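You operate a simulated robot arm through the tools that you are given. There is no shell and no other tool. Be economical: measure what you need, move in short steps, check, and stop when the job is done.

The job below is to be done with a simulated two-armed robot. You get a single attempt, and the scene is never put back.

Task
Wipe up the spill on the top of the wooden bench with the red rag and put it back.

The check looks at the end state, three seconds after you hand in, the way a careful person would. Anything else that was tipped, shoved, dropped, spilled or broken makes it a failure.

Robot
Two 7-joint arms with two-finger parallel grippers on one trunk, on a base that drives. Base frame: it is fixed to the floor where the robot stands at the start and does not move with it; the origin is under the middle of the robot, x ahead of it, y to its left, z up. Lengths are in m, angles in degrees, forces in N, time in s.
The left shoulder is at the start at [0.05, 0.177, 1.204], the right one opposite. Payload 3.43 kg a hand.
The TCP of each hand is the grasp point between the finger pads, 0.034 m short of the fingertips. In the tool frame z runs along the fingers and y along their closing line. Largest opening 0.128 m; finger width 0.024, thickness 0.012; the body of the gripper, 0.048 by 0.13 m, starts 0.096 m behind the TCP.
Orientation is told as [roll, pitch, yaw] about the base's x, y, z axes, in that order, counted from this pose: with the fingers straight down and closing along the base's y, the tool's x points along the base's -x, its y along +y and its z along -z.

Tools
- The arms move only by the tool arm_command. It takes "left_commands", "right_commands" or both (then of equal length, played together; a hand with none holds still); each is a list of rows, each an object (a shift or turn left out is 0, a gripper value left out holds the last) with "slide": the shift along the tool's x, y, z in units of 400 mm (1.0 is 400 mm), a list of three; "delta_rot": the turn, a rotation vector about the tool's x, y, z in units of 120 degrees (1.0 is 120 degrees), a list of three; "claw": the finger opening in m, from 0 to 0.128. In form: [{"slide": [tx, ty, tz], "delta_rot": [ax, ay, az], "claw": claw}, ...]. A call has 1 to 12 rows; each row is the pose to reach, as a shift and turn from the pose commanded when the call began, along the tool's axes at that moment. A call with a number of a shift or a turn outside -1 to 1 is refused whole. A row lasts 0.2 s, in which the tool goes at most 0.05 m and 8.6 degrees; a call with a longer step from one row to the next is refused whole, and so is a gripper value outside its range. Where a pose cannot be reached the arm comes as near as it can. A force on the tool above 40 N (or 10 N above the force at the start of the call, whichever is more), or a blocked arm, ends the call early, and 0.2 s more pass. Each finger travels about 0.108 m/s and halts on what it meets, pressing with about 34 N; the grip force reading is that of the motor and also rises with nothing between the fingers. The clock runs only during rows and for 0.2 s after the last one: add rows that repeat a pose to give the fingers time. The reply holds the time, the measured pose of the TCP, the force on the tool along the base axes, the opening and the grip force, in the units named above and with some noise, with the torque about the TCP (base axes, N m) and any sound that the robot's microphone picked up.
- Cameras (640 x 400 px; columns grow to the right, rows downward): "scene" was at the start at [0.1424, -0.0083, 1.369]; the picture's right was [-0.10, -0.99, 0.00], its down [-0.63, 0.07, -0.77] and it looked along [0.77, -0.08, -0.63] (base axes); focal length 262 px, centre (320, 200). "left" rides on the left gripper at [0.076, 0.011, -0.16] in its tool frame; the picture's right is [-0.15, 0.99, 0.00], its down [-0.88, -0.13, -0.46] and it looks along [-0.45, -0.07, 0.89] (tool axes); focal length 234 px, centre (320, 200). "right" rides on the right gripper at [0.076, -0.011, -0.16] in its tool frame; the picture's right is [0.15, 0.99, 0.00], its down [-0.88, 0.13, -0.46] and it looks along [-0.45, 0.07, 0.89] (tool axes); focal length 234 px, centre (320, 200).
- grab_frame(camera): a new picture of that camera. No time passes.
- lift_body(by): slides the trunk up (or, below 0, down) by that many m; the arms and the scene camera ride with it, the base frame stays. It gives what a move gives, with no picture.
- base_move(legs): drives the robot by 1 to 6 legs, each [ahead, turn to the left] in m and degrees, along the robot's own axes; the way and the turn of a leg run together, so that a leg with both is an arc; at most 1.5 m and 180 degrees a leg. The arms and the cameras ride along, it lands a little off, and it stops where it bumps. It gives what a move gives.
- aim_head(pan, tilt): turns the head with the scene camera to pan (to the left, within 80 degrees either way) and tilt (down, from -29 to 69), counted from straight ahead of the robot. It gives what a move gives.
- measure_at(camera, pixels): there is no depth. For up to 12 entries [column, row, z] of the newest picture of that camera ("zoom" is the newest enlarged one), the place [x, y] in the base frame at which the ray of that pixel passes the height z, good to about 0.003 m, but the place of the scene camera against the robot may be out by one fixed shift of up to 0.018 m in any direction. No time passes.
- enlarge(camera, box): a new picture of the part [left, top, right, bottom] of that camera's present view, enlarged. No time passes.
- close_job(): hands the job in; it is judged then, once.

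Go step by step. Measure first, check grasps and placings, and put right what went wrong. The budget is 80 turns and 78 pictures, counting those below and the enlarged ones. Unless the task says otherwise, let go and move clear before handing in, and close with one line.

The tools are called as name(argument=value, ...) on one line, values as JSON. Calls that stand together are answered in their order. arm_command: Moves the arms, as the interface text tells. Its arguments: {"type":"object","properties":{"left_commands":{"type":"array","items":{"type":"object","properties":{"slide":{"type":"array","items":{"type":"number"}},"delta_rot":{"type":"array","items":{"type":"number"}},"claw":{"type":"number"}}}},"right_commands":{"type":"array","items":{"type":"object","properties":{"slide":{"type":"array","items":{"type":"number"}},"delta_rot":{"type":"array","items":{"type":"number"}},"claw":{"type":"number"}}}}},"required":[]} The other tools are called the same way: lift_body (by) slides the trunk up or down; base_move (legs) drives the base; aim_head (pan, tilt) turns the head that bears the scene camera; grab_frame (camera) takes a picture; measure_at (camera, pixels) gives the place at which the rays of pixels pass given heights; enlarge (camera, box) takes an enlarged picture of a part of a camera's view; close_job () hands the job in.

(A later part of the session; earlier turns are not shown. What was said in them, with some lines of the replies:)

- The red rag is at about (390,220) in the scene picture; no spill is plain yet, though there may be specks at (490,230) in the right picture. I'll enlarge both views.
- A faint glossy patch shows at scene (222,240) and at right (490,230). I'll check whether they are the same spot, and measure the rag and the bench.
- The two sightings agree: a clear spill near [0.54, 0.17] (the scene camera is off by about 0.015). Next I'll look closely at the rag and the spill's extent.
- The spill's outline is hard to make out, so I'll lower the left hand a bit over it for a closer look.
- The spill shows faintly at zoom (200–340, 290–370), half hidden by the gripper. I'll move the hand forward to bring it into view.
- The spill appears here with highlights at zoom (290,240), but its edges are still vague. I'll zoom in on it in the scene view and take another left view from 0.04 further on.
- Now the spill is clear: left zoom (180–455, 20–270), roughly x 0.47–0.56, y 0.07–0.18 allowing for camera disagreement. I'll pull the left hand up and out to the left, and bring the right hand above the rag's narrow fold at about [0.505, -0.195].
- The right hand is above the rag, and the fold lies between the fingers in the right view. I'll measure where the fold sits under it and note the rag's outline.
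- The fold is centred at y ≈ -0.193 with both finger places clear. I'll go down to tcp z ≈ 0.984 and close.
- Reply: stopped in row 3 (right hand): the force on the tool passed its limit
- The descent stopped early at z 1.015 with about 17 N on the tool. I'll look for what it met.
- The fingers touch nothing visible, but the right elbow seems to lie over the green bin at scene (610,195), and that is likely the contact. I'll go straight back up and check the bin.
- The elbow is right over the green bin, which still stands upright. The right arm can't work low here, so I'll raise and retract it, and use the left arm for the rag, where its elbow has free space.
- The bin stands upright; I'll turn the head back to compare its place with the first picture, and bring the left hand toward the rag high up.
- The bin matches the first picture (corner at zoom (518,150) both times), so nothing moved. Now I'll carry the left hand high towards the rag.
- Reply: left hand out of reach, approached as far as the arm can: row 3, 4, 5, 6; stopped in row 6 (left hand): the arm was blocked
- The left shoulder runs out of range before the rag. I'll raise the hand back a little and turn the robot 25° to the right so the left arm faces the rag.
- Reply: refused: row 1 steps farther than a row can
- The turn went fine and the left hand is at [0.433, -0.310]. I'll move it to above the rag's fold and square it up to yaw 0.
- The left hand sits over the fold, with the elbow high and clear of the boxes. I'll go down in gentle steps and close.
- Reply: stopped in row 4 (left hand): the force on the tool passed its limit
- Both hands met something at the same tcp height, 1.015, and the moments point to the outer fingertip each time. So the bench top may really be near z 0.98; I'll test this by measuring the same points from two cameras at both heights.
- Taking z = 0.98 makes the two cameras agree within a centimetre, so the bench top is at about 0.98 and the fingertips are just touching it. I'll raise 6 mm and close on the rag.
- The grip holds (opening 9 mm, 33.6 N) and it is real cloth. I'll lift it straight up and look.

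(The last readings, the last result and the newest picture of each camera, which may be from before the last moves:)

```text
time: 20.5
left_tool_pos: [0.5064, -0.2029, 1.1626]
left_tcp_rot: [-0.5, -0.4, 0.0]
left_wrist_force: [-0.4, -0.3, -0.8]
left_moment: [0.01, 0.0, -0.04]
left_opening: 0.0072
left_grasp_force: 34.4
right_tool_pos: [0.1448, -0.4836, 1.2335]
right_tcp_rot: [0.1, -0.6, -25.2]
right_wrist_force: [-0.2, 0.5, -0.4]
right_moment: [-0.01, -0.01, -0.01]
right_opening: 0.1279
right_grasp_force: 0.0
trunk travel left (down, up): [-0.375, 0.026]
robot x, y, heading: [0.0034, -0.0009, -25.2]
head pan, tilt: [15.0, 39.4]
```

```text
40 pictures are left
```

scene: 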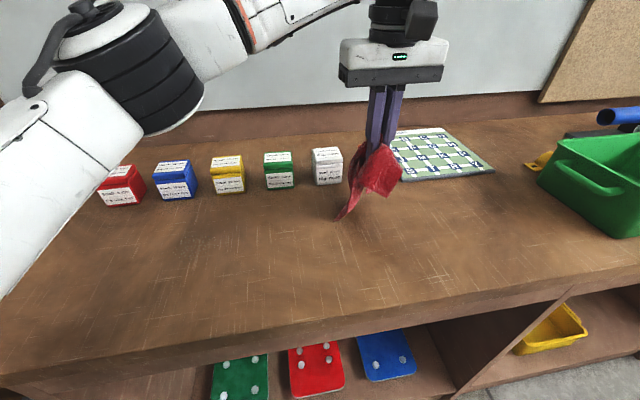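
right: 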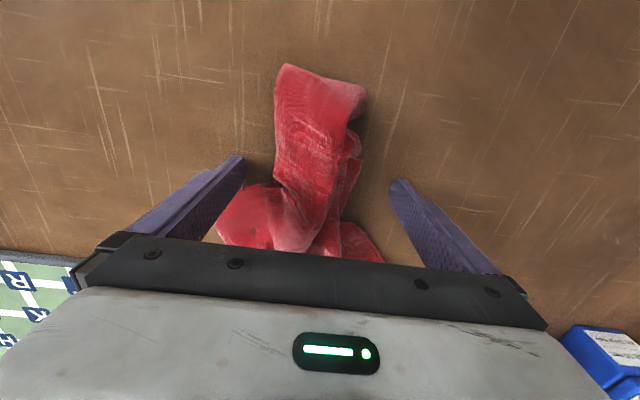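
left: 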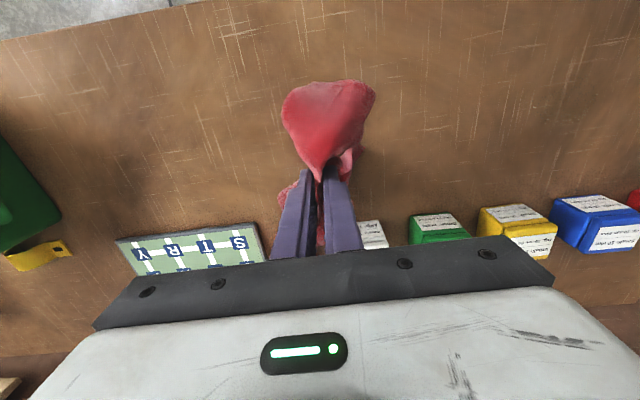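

The rag hangs well from the fingers. I'll carry it to above the spill at about [0.507, 0.12] and lower it to z ≈ 1.06 for a look.

arm_command(left_commands=[{"slide": [0, 0.1, 0]}, {"slide": [0, 0.2, 0]}, {"slide": [0, 0.3, 0]}, {"slide": [0, 0.4, 0]}, {"slide": [0, 0.5, 0]}, {"slide": [0, 0.6, 0]}, {"slide": [0, 0.7, 0]}, {"slide": [0, 0.8, 0]}, {"slide": [0, 0.805, 0.1]}, {"slide": [0, 0.805, 0.2]}, {"slide": [0, 0.805, 0.27]}])

grab_frame(camera="scene")

grab_frame(camera="left")

```text
time: 22.9
left_tool_pos: [0.5028, 0.1173, 1.0519]
left_tcp_rot: [-0.5, -0.5, 0.0]
left_wrist_force: [0.4, -0.9, -0.3]
left_moment: [-0.05, -0.01, 0.01]
left_opening: 0.0074
left_grasp_force: 33.7
right_tool_pos: [0.1468, -0.4809, 1.2337]
right_tcp_rot: [0.0, -0.5, -25.1]
right_wrist_force: [0.1, 0.1, 0.6]
right_moment: [0.0, 0.01, 0.0]
right_opening: 0.1281
right_grasp_force: 0.0
trunk travel left (down, up): [-0.375, 0.026]
robot x, y, heading: [-0.0024, 0.0054, -24.9]
head pan, tilt: [15.0, 39.4]
```

```text
39 pictures are left
```

scene: 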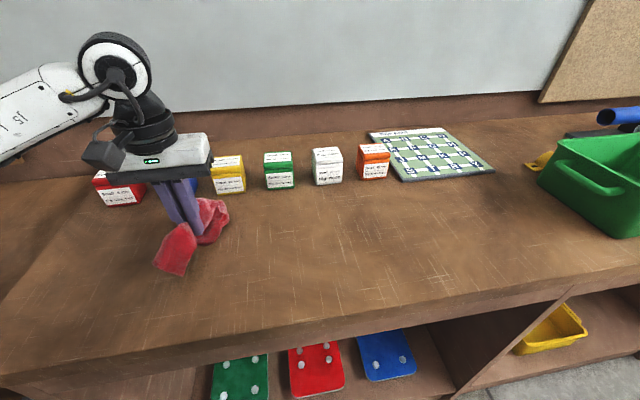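

```text
38 pictures are left
```

left: 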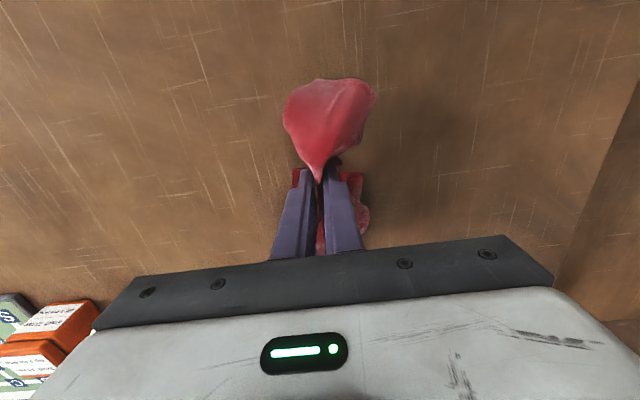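

The rag is over the spill. I'll lower it to the bench and wipe in strokes across y at two x rows.

arm_command(left_commands=[{"slide": [0, 0, 0.05]}, {"slide": [0, 0, 0.085]}, {"slide": [0, 0.08, 0.085]}, {"slide": [0, 0.14, 0.085]}, {"slide": [0, 0.04, 0.085]}, {"slide": [0, -0.06, 0.085]}, {"slide": [0, -0.13, 0.085]}, {"slide": [-0.08, -0.13, 0.085]}, {"slide": [-0.08, -0.03, 0.085]}, {"slide": [-0.08, 0.07, 0.085]}, {"slide": [-0.08, 0.14, 0.085]}, {"slide": [0, 0.14, 0.085]}])

grab_frame(camera="left")

```text
time: 25.5
left_tool_pos: [0.5063, 0.1785, 1.0176]
left_tcp_rot: [-0.5, -0.7, 0.1]
left_wrist_force: [2.5, 1.5, 7.7]
left_moment: [0.04, -0.1, -0.02]
left_opening: 0.0068
left_grasp_force: 33.9
right_tool_pos: [0.146, -0.4822, 1.2353]
right_tcp_rot: [0.2, -0.6, -25.1]
right_wrist_force: [0.4, 0.0, -0.2]
right_moment: [-0.02, 0.0, 0.02]
right_opening: 0.1283
right_grasp_force: 0.0
trunk travel left (down, up): [-0.375, 0.026]
robot x, y, heading: [0.0026, 0.0004, -25.1]
head pan, tilt: [15.0, 39.4]
```

```text
37 pictures are left
```

left: 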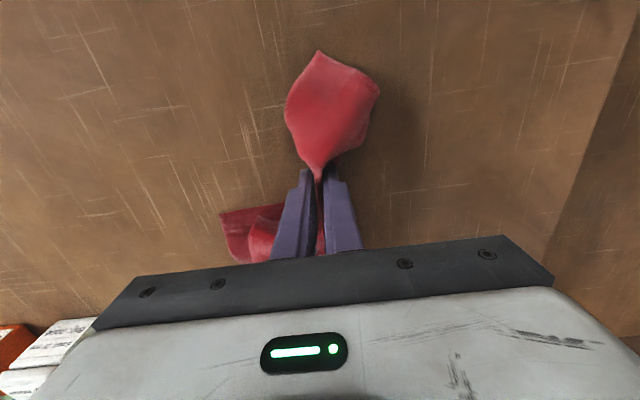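

Contact is good, with about 8 N of downward pressure. I'll do the second set of strokes, covering the near rows and the middle.

arm_command(left_commands=[{"slide": [0.09, 0, 0]}, {"slide": [0.09, -0.1, 0]}, {"slide": [0.09, -0.2, 0]}, {"slide": [0.09, -0.27, 0]}, {"slide": [0.045, -0.27, 0]}, {"slide": [0.045, -0.17, 0]}, {"slide": [0.045, -0.07, 0]}, {"slide": [0.045, 0, 0]}, {"slide": [-0.04, 0, 0]}, {"slide": [-0.04, -0.1, 0]}, {"slide": [-0.04, -0.2, 0]}, {"slide": [-0.04, -0.27, 0]}])

arm_command(left_commands=[{"slide": [0, 0, -0.08]}, {"slide": [0, -0.08, -0.18]}, {"slide": [0, -0.18, -0.25]}, {"slide": [0, -0.28, -0.3]}, {"slide": [0, -0.38, -0.36]}, {"slide": [0, -0.48, -0.36]}, {"slide": [0, -0.58, -0.36]}])

grab_frame(camera="scene")

enlarge(camera="scene", box=[100, 180, 260, 280])

```text
time: 28.1
left_tool_pos: [0.5212, 0.0673, 1.0178]
left_tcp_rot: [-0.3, -0.4, 0.2]
left_wrist_force: [0.1, 0.8, 2.9]
left_moment: [0.07, 0.02, -0.02]
left_opening: 0.007
left_grasp_force: 33.9
right_tool_pos: [0.1466, -0.4826, 1.2335]
right_tcp_rot: [0.1, -0.6, -25.1]
right_wrist_force: [-0.4, 0.1, 0.4]
right_moment: [0.03, -0.03, 0.01]
right_opening: 0.1278
right_grasp_force: 0.0
trunk travel left (down, up): [-0.375, 0.026]
robot x, y, heading: [-0.0021, -0.0015, -25.0]
head pan, tilt: [15.0, 39.4]
```

```text
refused: row 2 steps farther than a row can; nothing moved
```

```text
36 pictures are left
```

scene: 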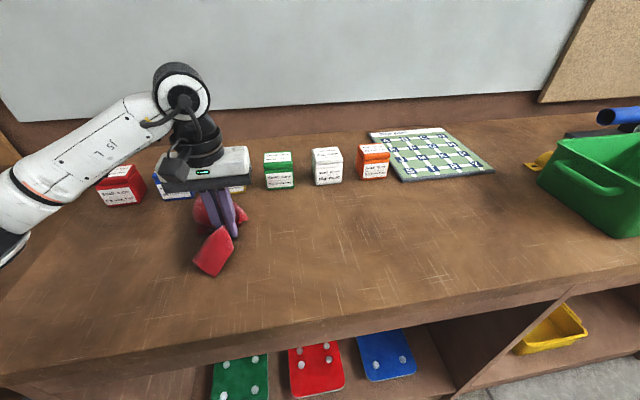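

```text
4.00 times, centred on (180, 230) of scene
```

zoom: 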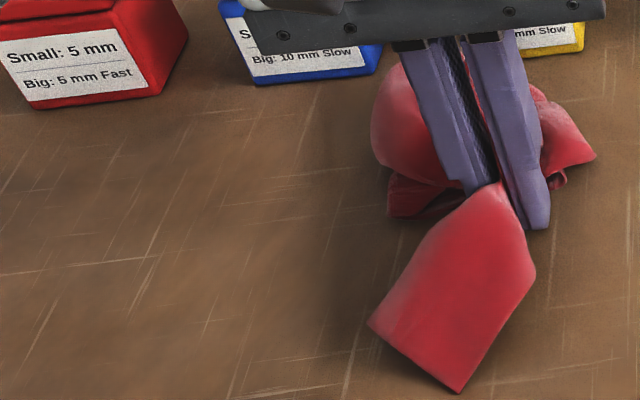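

The second set of strokes is done. I'll lift and move aside toward the rag's place to see the wiped area.

arm_command(left_commands=[{"slide": [0, 0, -0.08]}, {"slide": [0, -0.06, -0.16]}, {"slide": [0, -0.15, -0.22]}, {"slide": [0, -0.24, -0.28]}, {"slide": [0, -0.34, -0.32]}, {"slide": [0, -0.44, -0.34]}, {"slide": [0, -0.54, -0.34]}])

grab_frame(camera="scene")

enlarge(camera="scene", box=[130, 190, 290, 290])

measure_at(camera="zoom", pixels=[[100, 100, 0.98], [500, 100, 0.98], [100, 300, 0.98], [500, 300, 0.98], [300, 200, 0.98]])

```text
time: 29.7
left_tool_pos: [0.5205, -0.1509, 1.1544]
left_tcp_rot: [-0.3, -0.4, 0.2]
left_wrist_force: [0.7, -0.7, 0.9]
left_moment: [0.04, 0.01, 0.0]
left_opening: 0.007
left_grasp_force: 33.8
right_tool_pos: [0.1463, -0.4834, 1.2343]
right_tcp_rot: [0.2, -0.6, -25.2]
right_wrist_force: [-0.8, -0.5, -0.1]
right_moment: [0.05, -0.04, -0.01]
right_opening: 0.1281
right_grasp_force: 0.1
trunk travel left (down, up): [-0.375, 0.026]
robot x, y, heading: [0.0003, 0.0001, -24.8]
head pan, tilt: [15.0, 39.4]
```

```text
34 pictures are left
```

scene: 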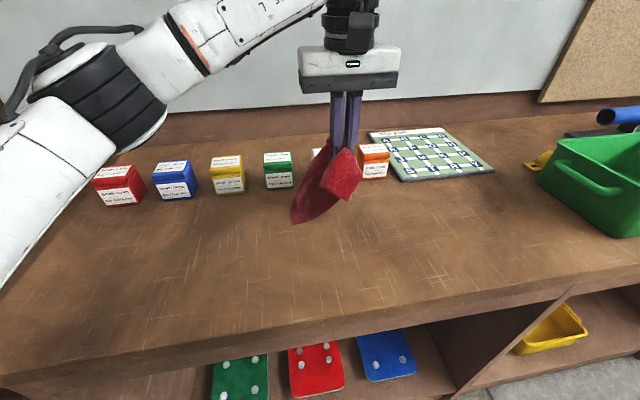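

```text
4.00 times, centred on (210, 240) of scene
```

zoom: 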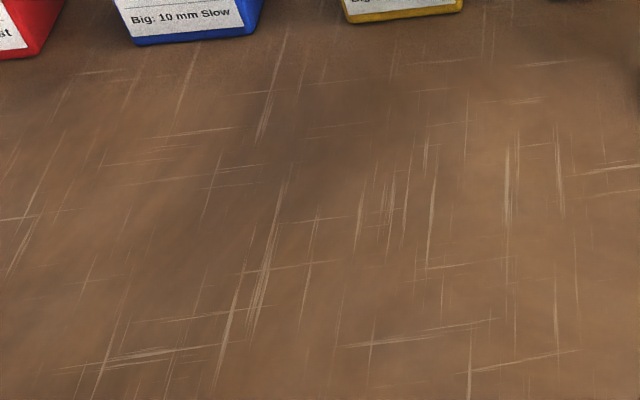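

```text
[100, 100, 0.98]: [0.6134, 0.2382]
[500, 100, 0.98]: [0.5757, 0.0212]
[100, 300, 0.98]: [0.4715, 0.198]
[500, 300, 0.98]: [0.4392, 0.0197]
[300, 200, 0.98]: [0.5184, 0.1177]
```

The spill's gloss is gone at zoom (290,215). I'll look closer for leftovers.

enlarge(camera="scene", box=[154, 214, 250, 274])

```text
6.67 times, centred on (202, 244) of scene
```

zoom: 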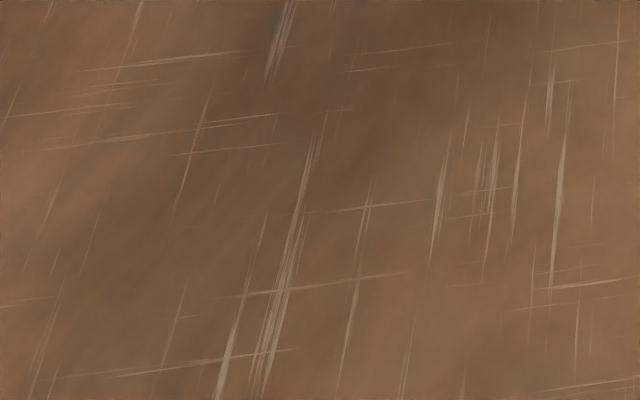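

The area looks clean. Now I'll put the rag back, lowering it at the original grasp point [0.5046, -0.2008, 1.02], then opening slowly.

arm_command(left_commands=[{"slide": [0.04, -0.1, 0.02]}, {"slide": [0.04, -0.125, 0.1]}, {"slide": [0.04, -0.125, 0.18]}, {"slide": [0.04, -0.125, 0.25]}, {"slide": [0.04, -0.125, 0.3]}, {"slide": [0.04, -0.125, 0.33]}, {"slide": [0.04, -0.125, 0.33], "claw": 0.02}, {"slide": [0.04, -0.125, 0.33], "claw": 0.04}, {"slide": [0.04, -0.125, 0.33], "claw": 0.04}])

grab_frame(camera="left")

grab_frame(camera="scene")

```text
time: 31.7
left_tool_pos: [0.5057, -0.199, 1.026]
left_tcp_rot: [-0.5, -0.4, 0.1]
left_wrist_force: [0.9, 0.4, 0.4]
left_moment: [-0.02, 0.02, -0.02]
left_opening: 0.0398
left_grasp_force: 0.1
right_tool_pos: [0.1467, -0.4821, 1.2341]
right_tcp_rot: [0.2, -0.5, -25.2]
right_wrist_force: [-0.2, 0.0, 0.7]
right_moment: [-0.02, 0.0, -0.01]
right_opening: 0.1279
right_grasp_force: 0.0
trunk travel left (down, up): [-0.375, 0.026]
robot x, y, heading: [-0.0001, -0.0008, -25.2]
head pan, tilt: [15.0, 39.4]
```

```text
31 pictures are left
```

left: 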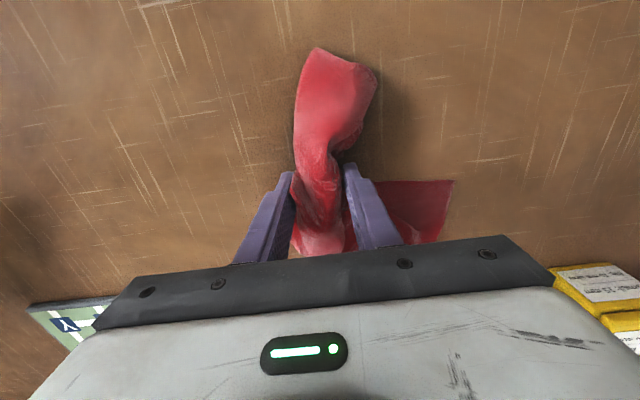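

```text
30 pictures are left
```

scene: 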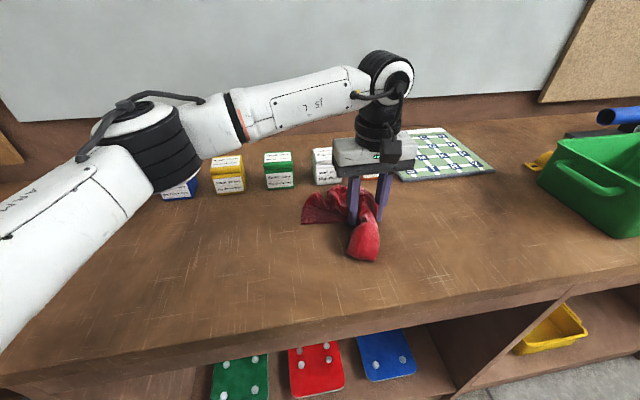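

The rag lies at its old place and is free of the fingers. I'll open a bit more, rise straight up, and look.

arm_command(left_commands=[{"slide": [0, 0, 0], "claw": 0.055}, {"slide": [0, 0, -0.04], "claw": 0.055}, {"slide": [0, 0, -0.12]}, {"slide": [0, 0, -0.23]}, {"slide": [0, 0, -0.34]}, {"slide": [0, 0, -0.43]}])

grab_frame(camera="left")

grab_frame(camera="scene")

```text
time: 33.1
left_tool_pos: [0.5038, -0.194, 1.1944]
left_tcp_rot: [-0.4, -0.4, 0.0]
left_wrist_force: [0.3, 0.3, -0.5]
left_moment: [0.01, -0.01, 0.01]
left_opening: 0.0551
left_grasp_force: 0.0
right_tool_pos: [0.1456, -0.4831, 1.2349]
right_tcp_rot: [0.1, -0.7, -25.1]
right_wrist_force: [0.3, 0.3, 0.2]
right_moment: [-0.02, -0.03, -0.01]
right_opening: 0.128
right_grasp_force: 0.1
trunk travel left (down, up): [-0.375, 0.026]
robot x, y, heading: [0.0007, 0.0025, -25.0]
head pan, tilt: [15.0, 39.4]
```

```text
29 pictures are left
```

left: 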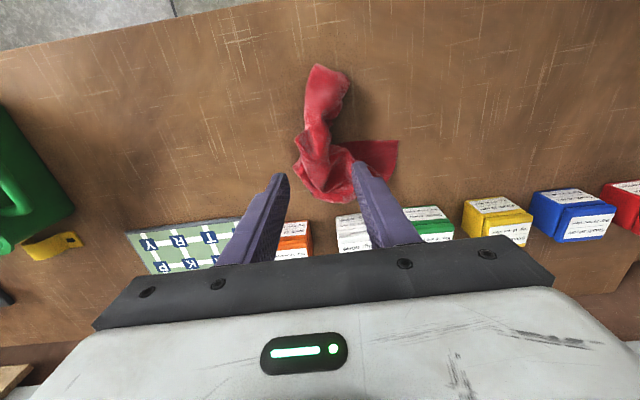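

```text
28 pictures are left
```

scene: 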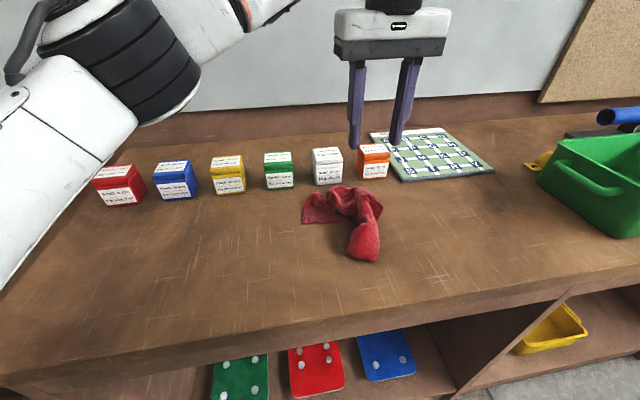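

The rag lies back in its place, shifted only 1–2 cm. I'll check the wiped spot once more with the left hand camera from the same spot that showed the spill best.

arm_command(left_commands=[{"slide": [-0.02, 0.1, 0]}, {"slide": [-0.05, 0.2, 0]}, {"slide": [-0.08, 0.3, 0]}, {"slide": [-0.11, 0.4, 0]}, {"slide": [-0.14, 0.5, 0]}, {"slide": [-0.17, 0.6, 0]}, {"slide": [-0.2, 0.7, 0]}, {"slide": [-0.23, 0.8, 0.02]}, {"slide": [-0.26, 0.89, 0.08]}, {"slide": [-0.27, 0.9, 0.16]}, {"slide": [-0.27, 0.9, 0.16]}])

enlarge(camera="left", box=[190, 20, 350, 120])

grab_frame(camera="left")

```text
time: 35.5
left_tool_pos: [0.6118, 0.1616, 1.1288]
left_tcp_rot: [-0.6, -0.4, -0.1]
left_wrist_force: [0.1, 0.5, 0.1]
left_moment: [-0.04, 0.0, -0.01]
left_opening: 0.055
left_grasp_force: 0.1
right_tool_pos: [0.146, -0.4834, 1.2351]
right_tcp_rot: [0.1, -0.6, -25.2]
right_wrist_force: [0.1, 0.3, 0.0]
right_moment: [-0.03, -0.02, 0.0]
right_opening: 0.1279
right_grasp_force: 0.1
trunk travel left (down, up): [-0.375, 0.026]
robot x, y, heading: [0.0026, -0.0011, -24.9]
head pan, tilt: [15.0, 39.4]
```

```text
4.00 times, centred on (270, 70) of left
```

zoom: 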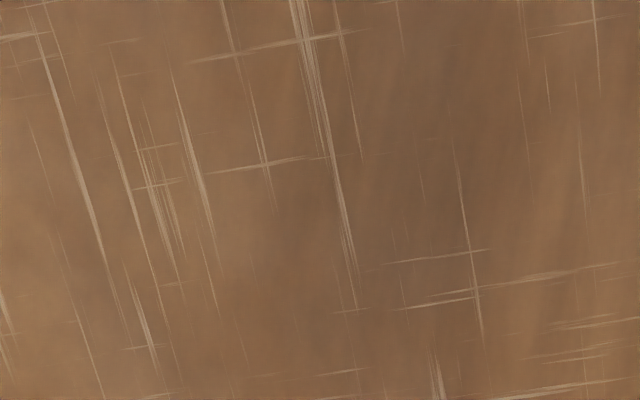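

```text
26 pictures are left
```

left: 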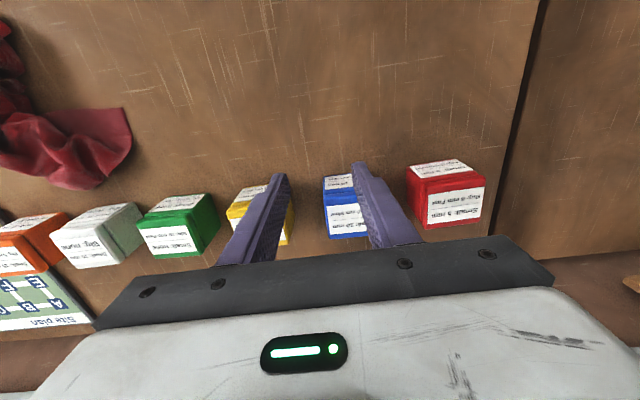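

The bench is dry; the highlights that were at zoom (280,100) are gone, and all six boxes stand in place. I'll raise the left hand clear and take a last look.

arm_command(left_commands=[{"slide": [0, 0, -0.1]}, {"slide": [0.06, 0.02, -0.17]}, {"slide": [0.15, 0.06, -0.2]}, {"slide": [0.25, 0.1, -0.2]}, {"slide": [0.35, 0.14, -0.2]}])

grab_frame(camera="scene")

```text
time: 36.7
left_tool_pos: [0.4705, 0.2196, 1.2065]
left_tcp_rot: [-0.5, -0.3, 0.1]
left_wrist_force: [-1.1, 0.9, -0.2]
left_moment: [0.0, -0.02, -0.03]
left_opening: 0.055
left_grasp_force: 0.1
right_tool_pos: [0.1455, -0.4825, 1.2334]
right_tcp_rot: [0.0, -0.6, -25.2]
right_wrist_force: [0.0, -0.1, -0.3]
right_moment: [0.02, -0.02, -0.02]
right_opening: 0.1279
right_grasp_force: 0.1
trunk travel left (down, up): [-0.375, 0.026]
robot x, y, heading: [0.0014, -0.0021, -25.2]
head pan, tilt: [15.0, 39.4]
```

```text
25 pictures are left
```

scene: 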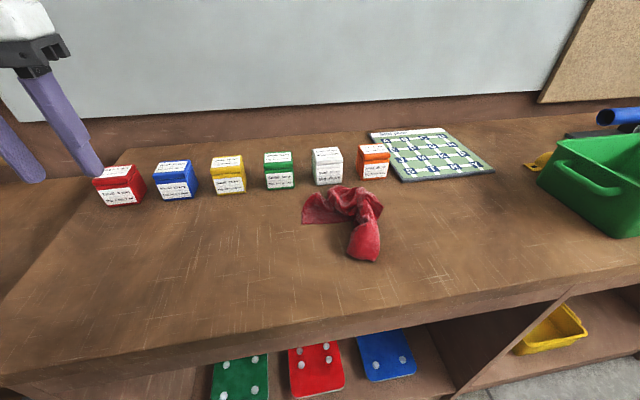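

The spill is gone, the rag is back at (345,220), everything else stands where it was, and both hands are clear. I'm handing in.

close_job()

```text
The job is handed in.
```

I wiped up the spill with the red rag and put the rag back within about 2 cm of where it lay; nothing else on the bench was moved.
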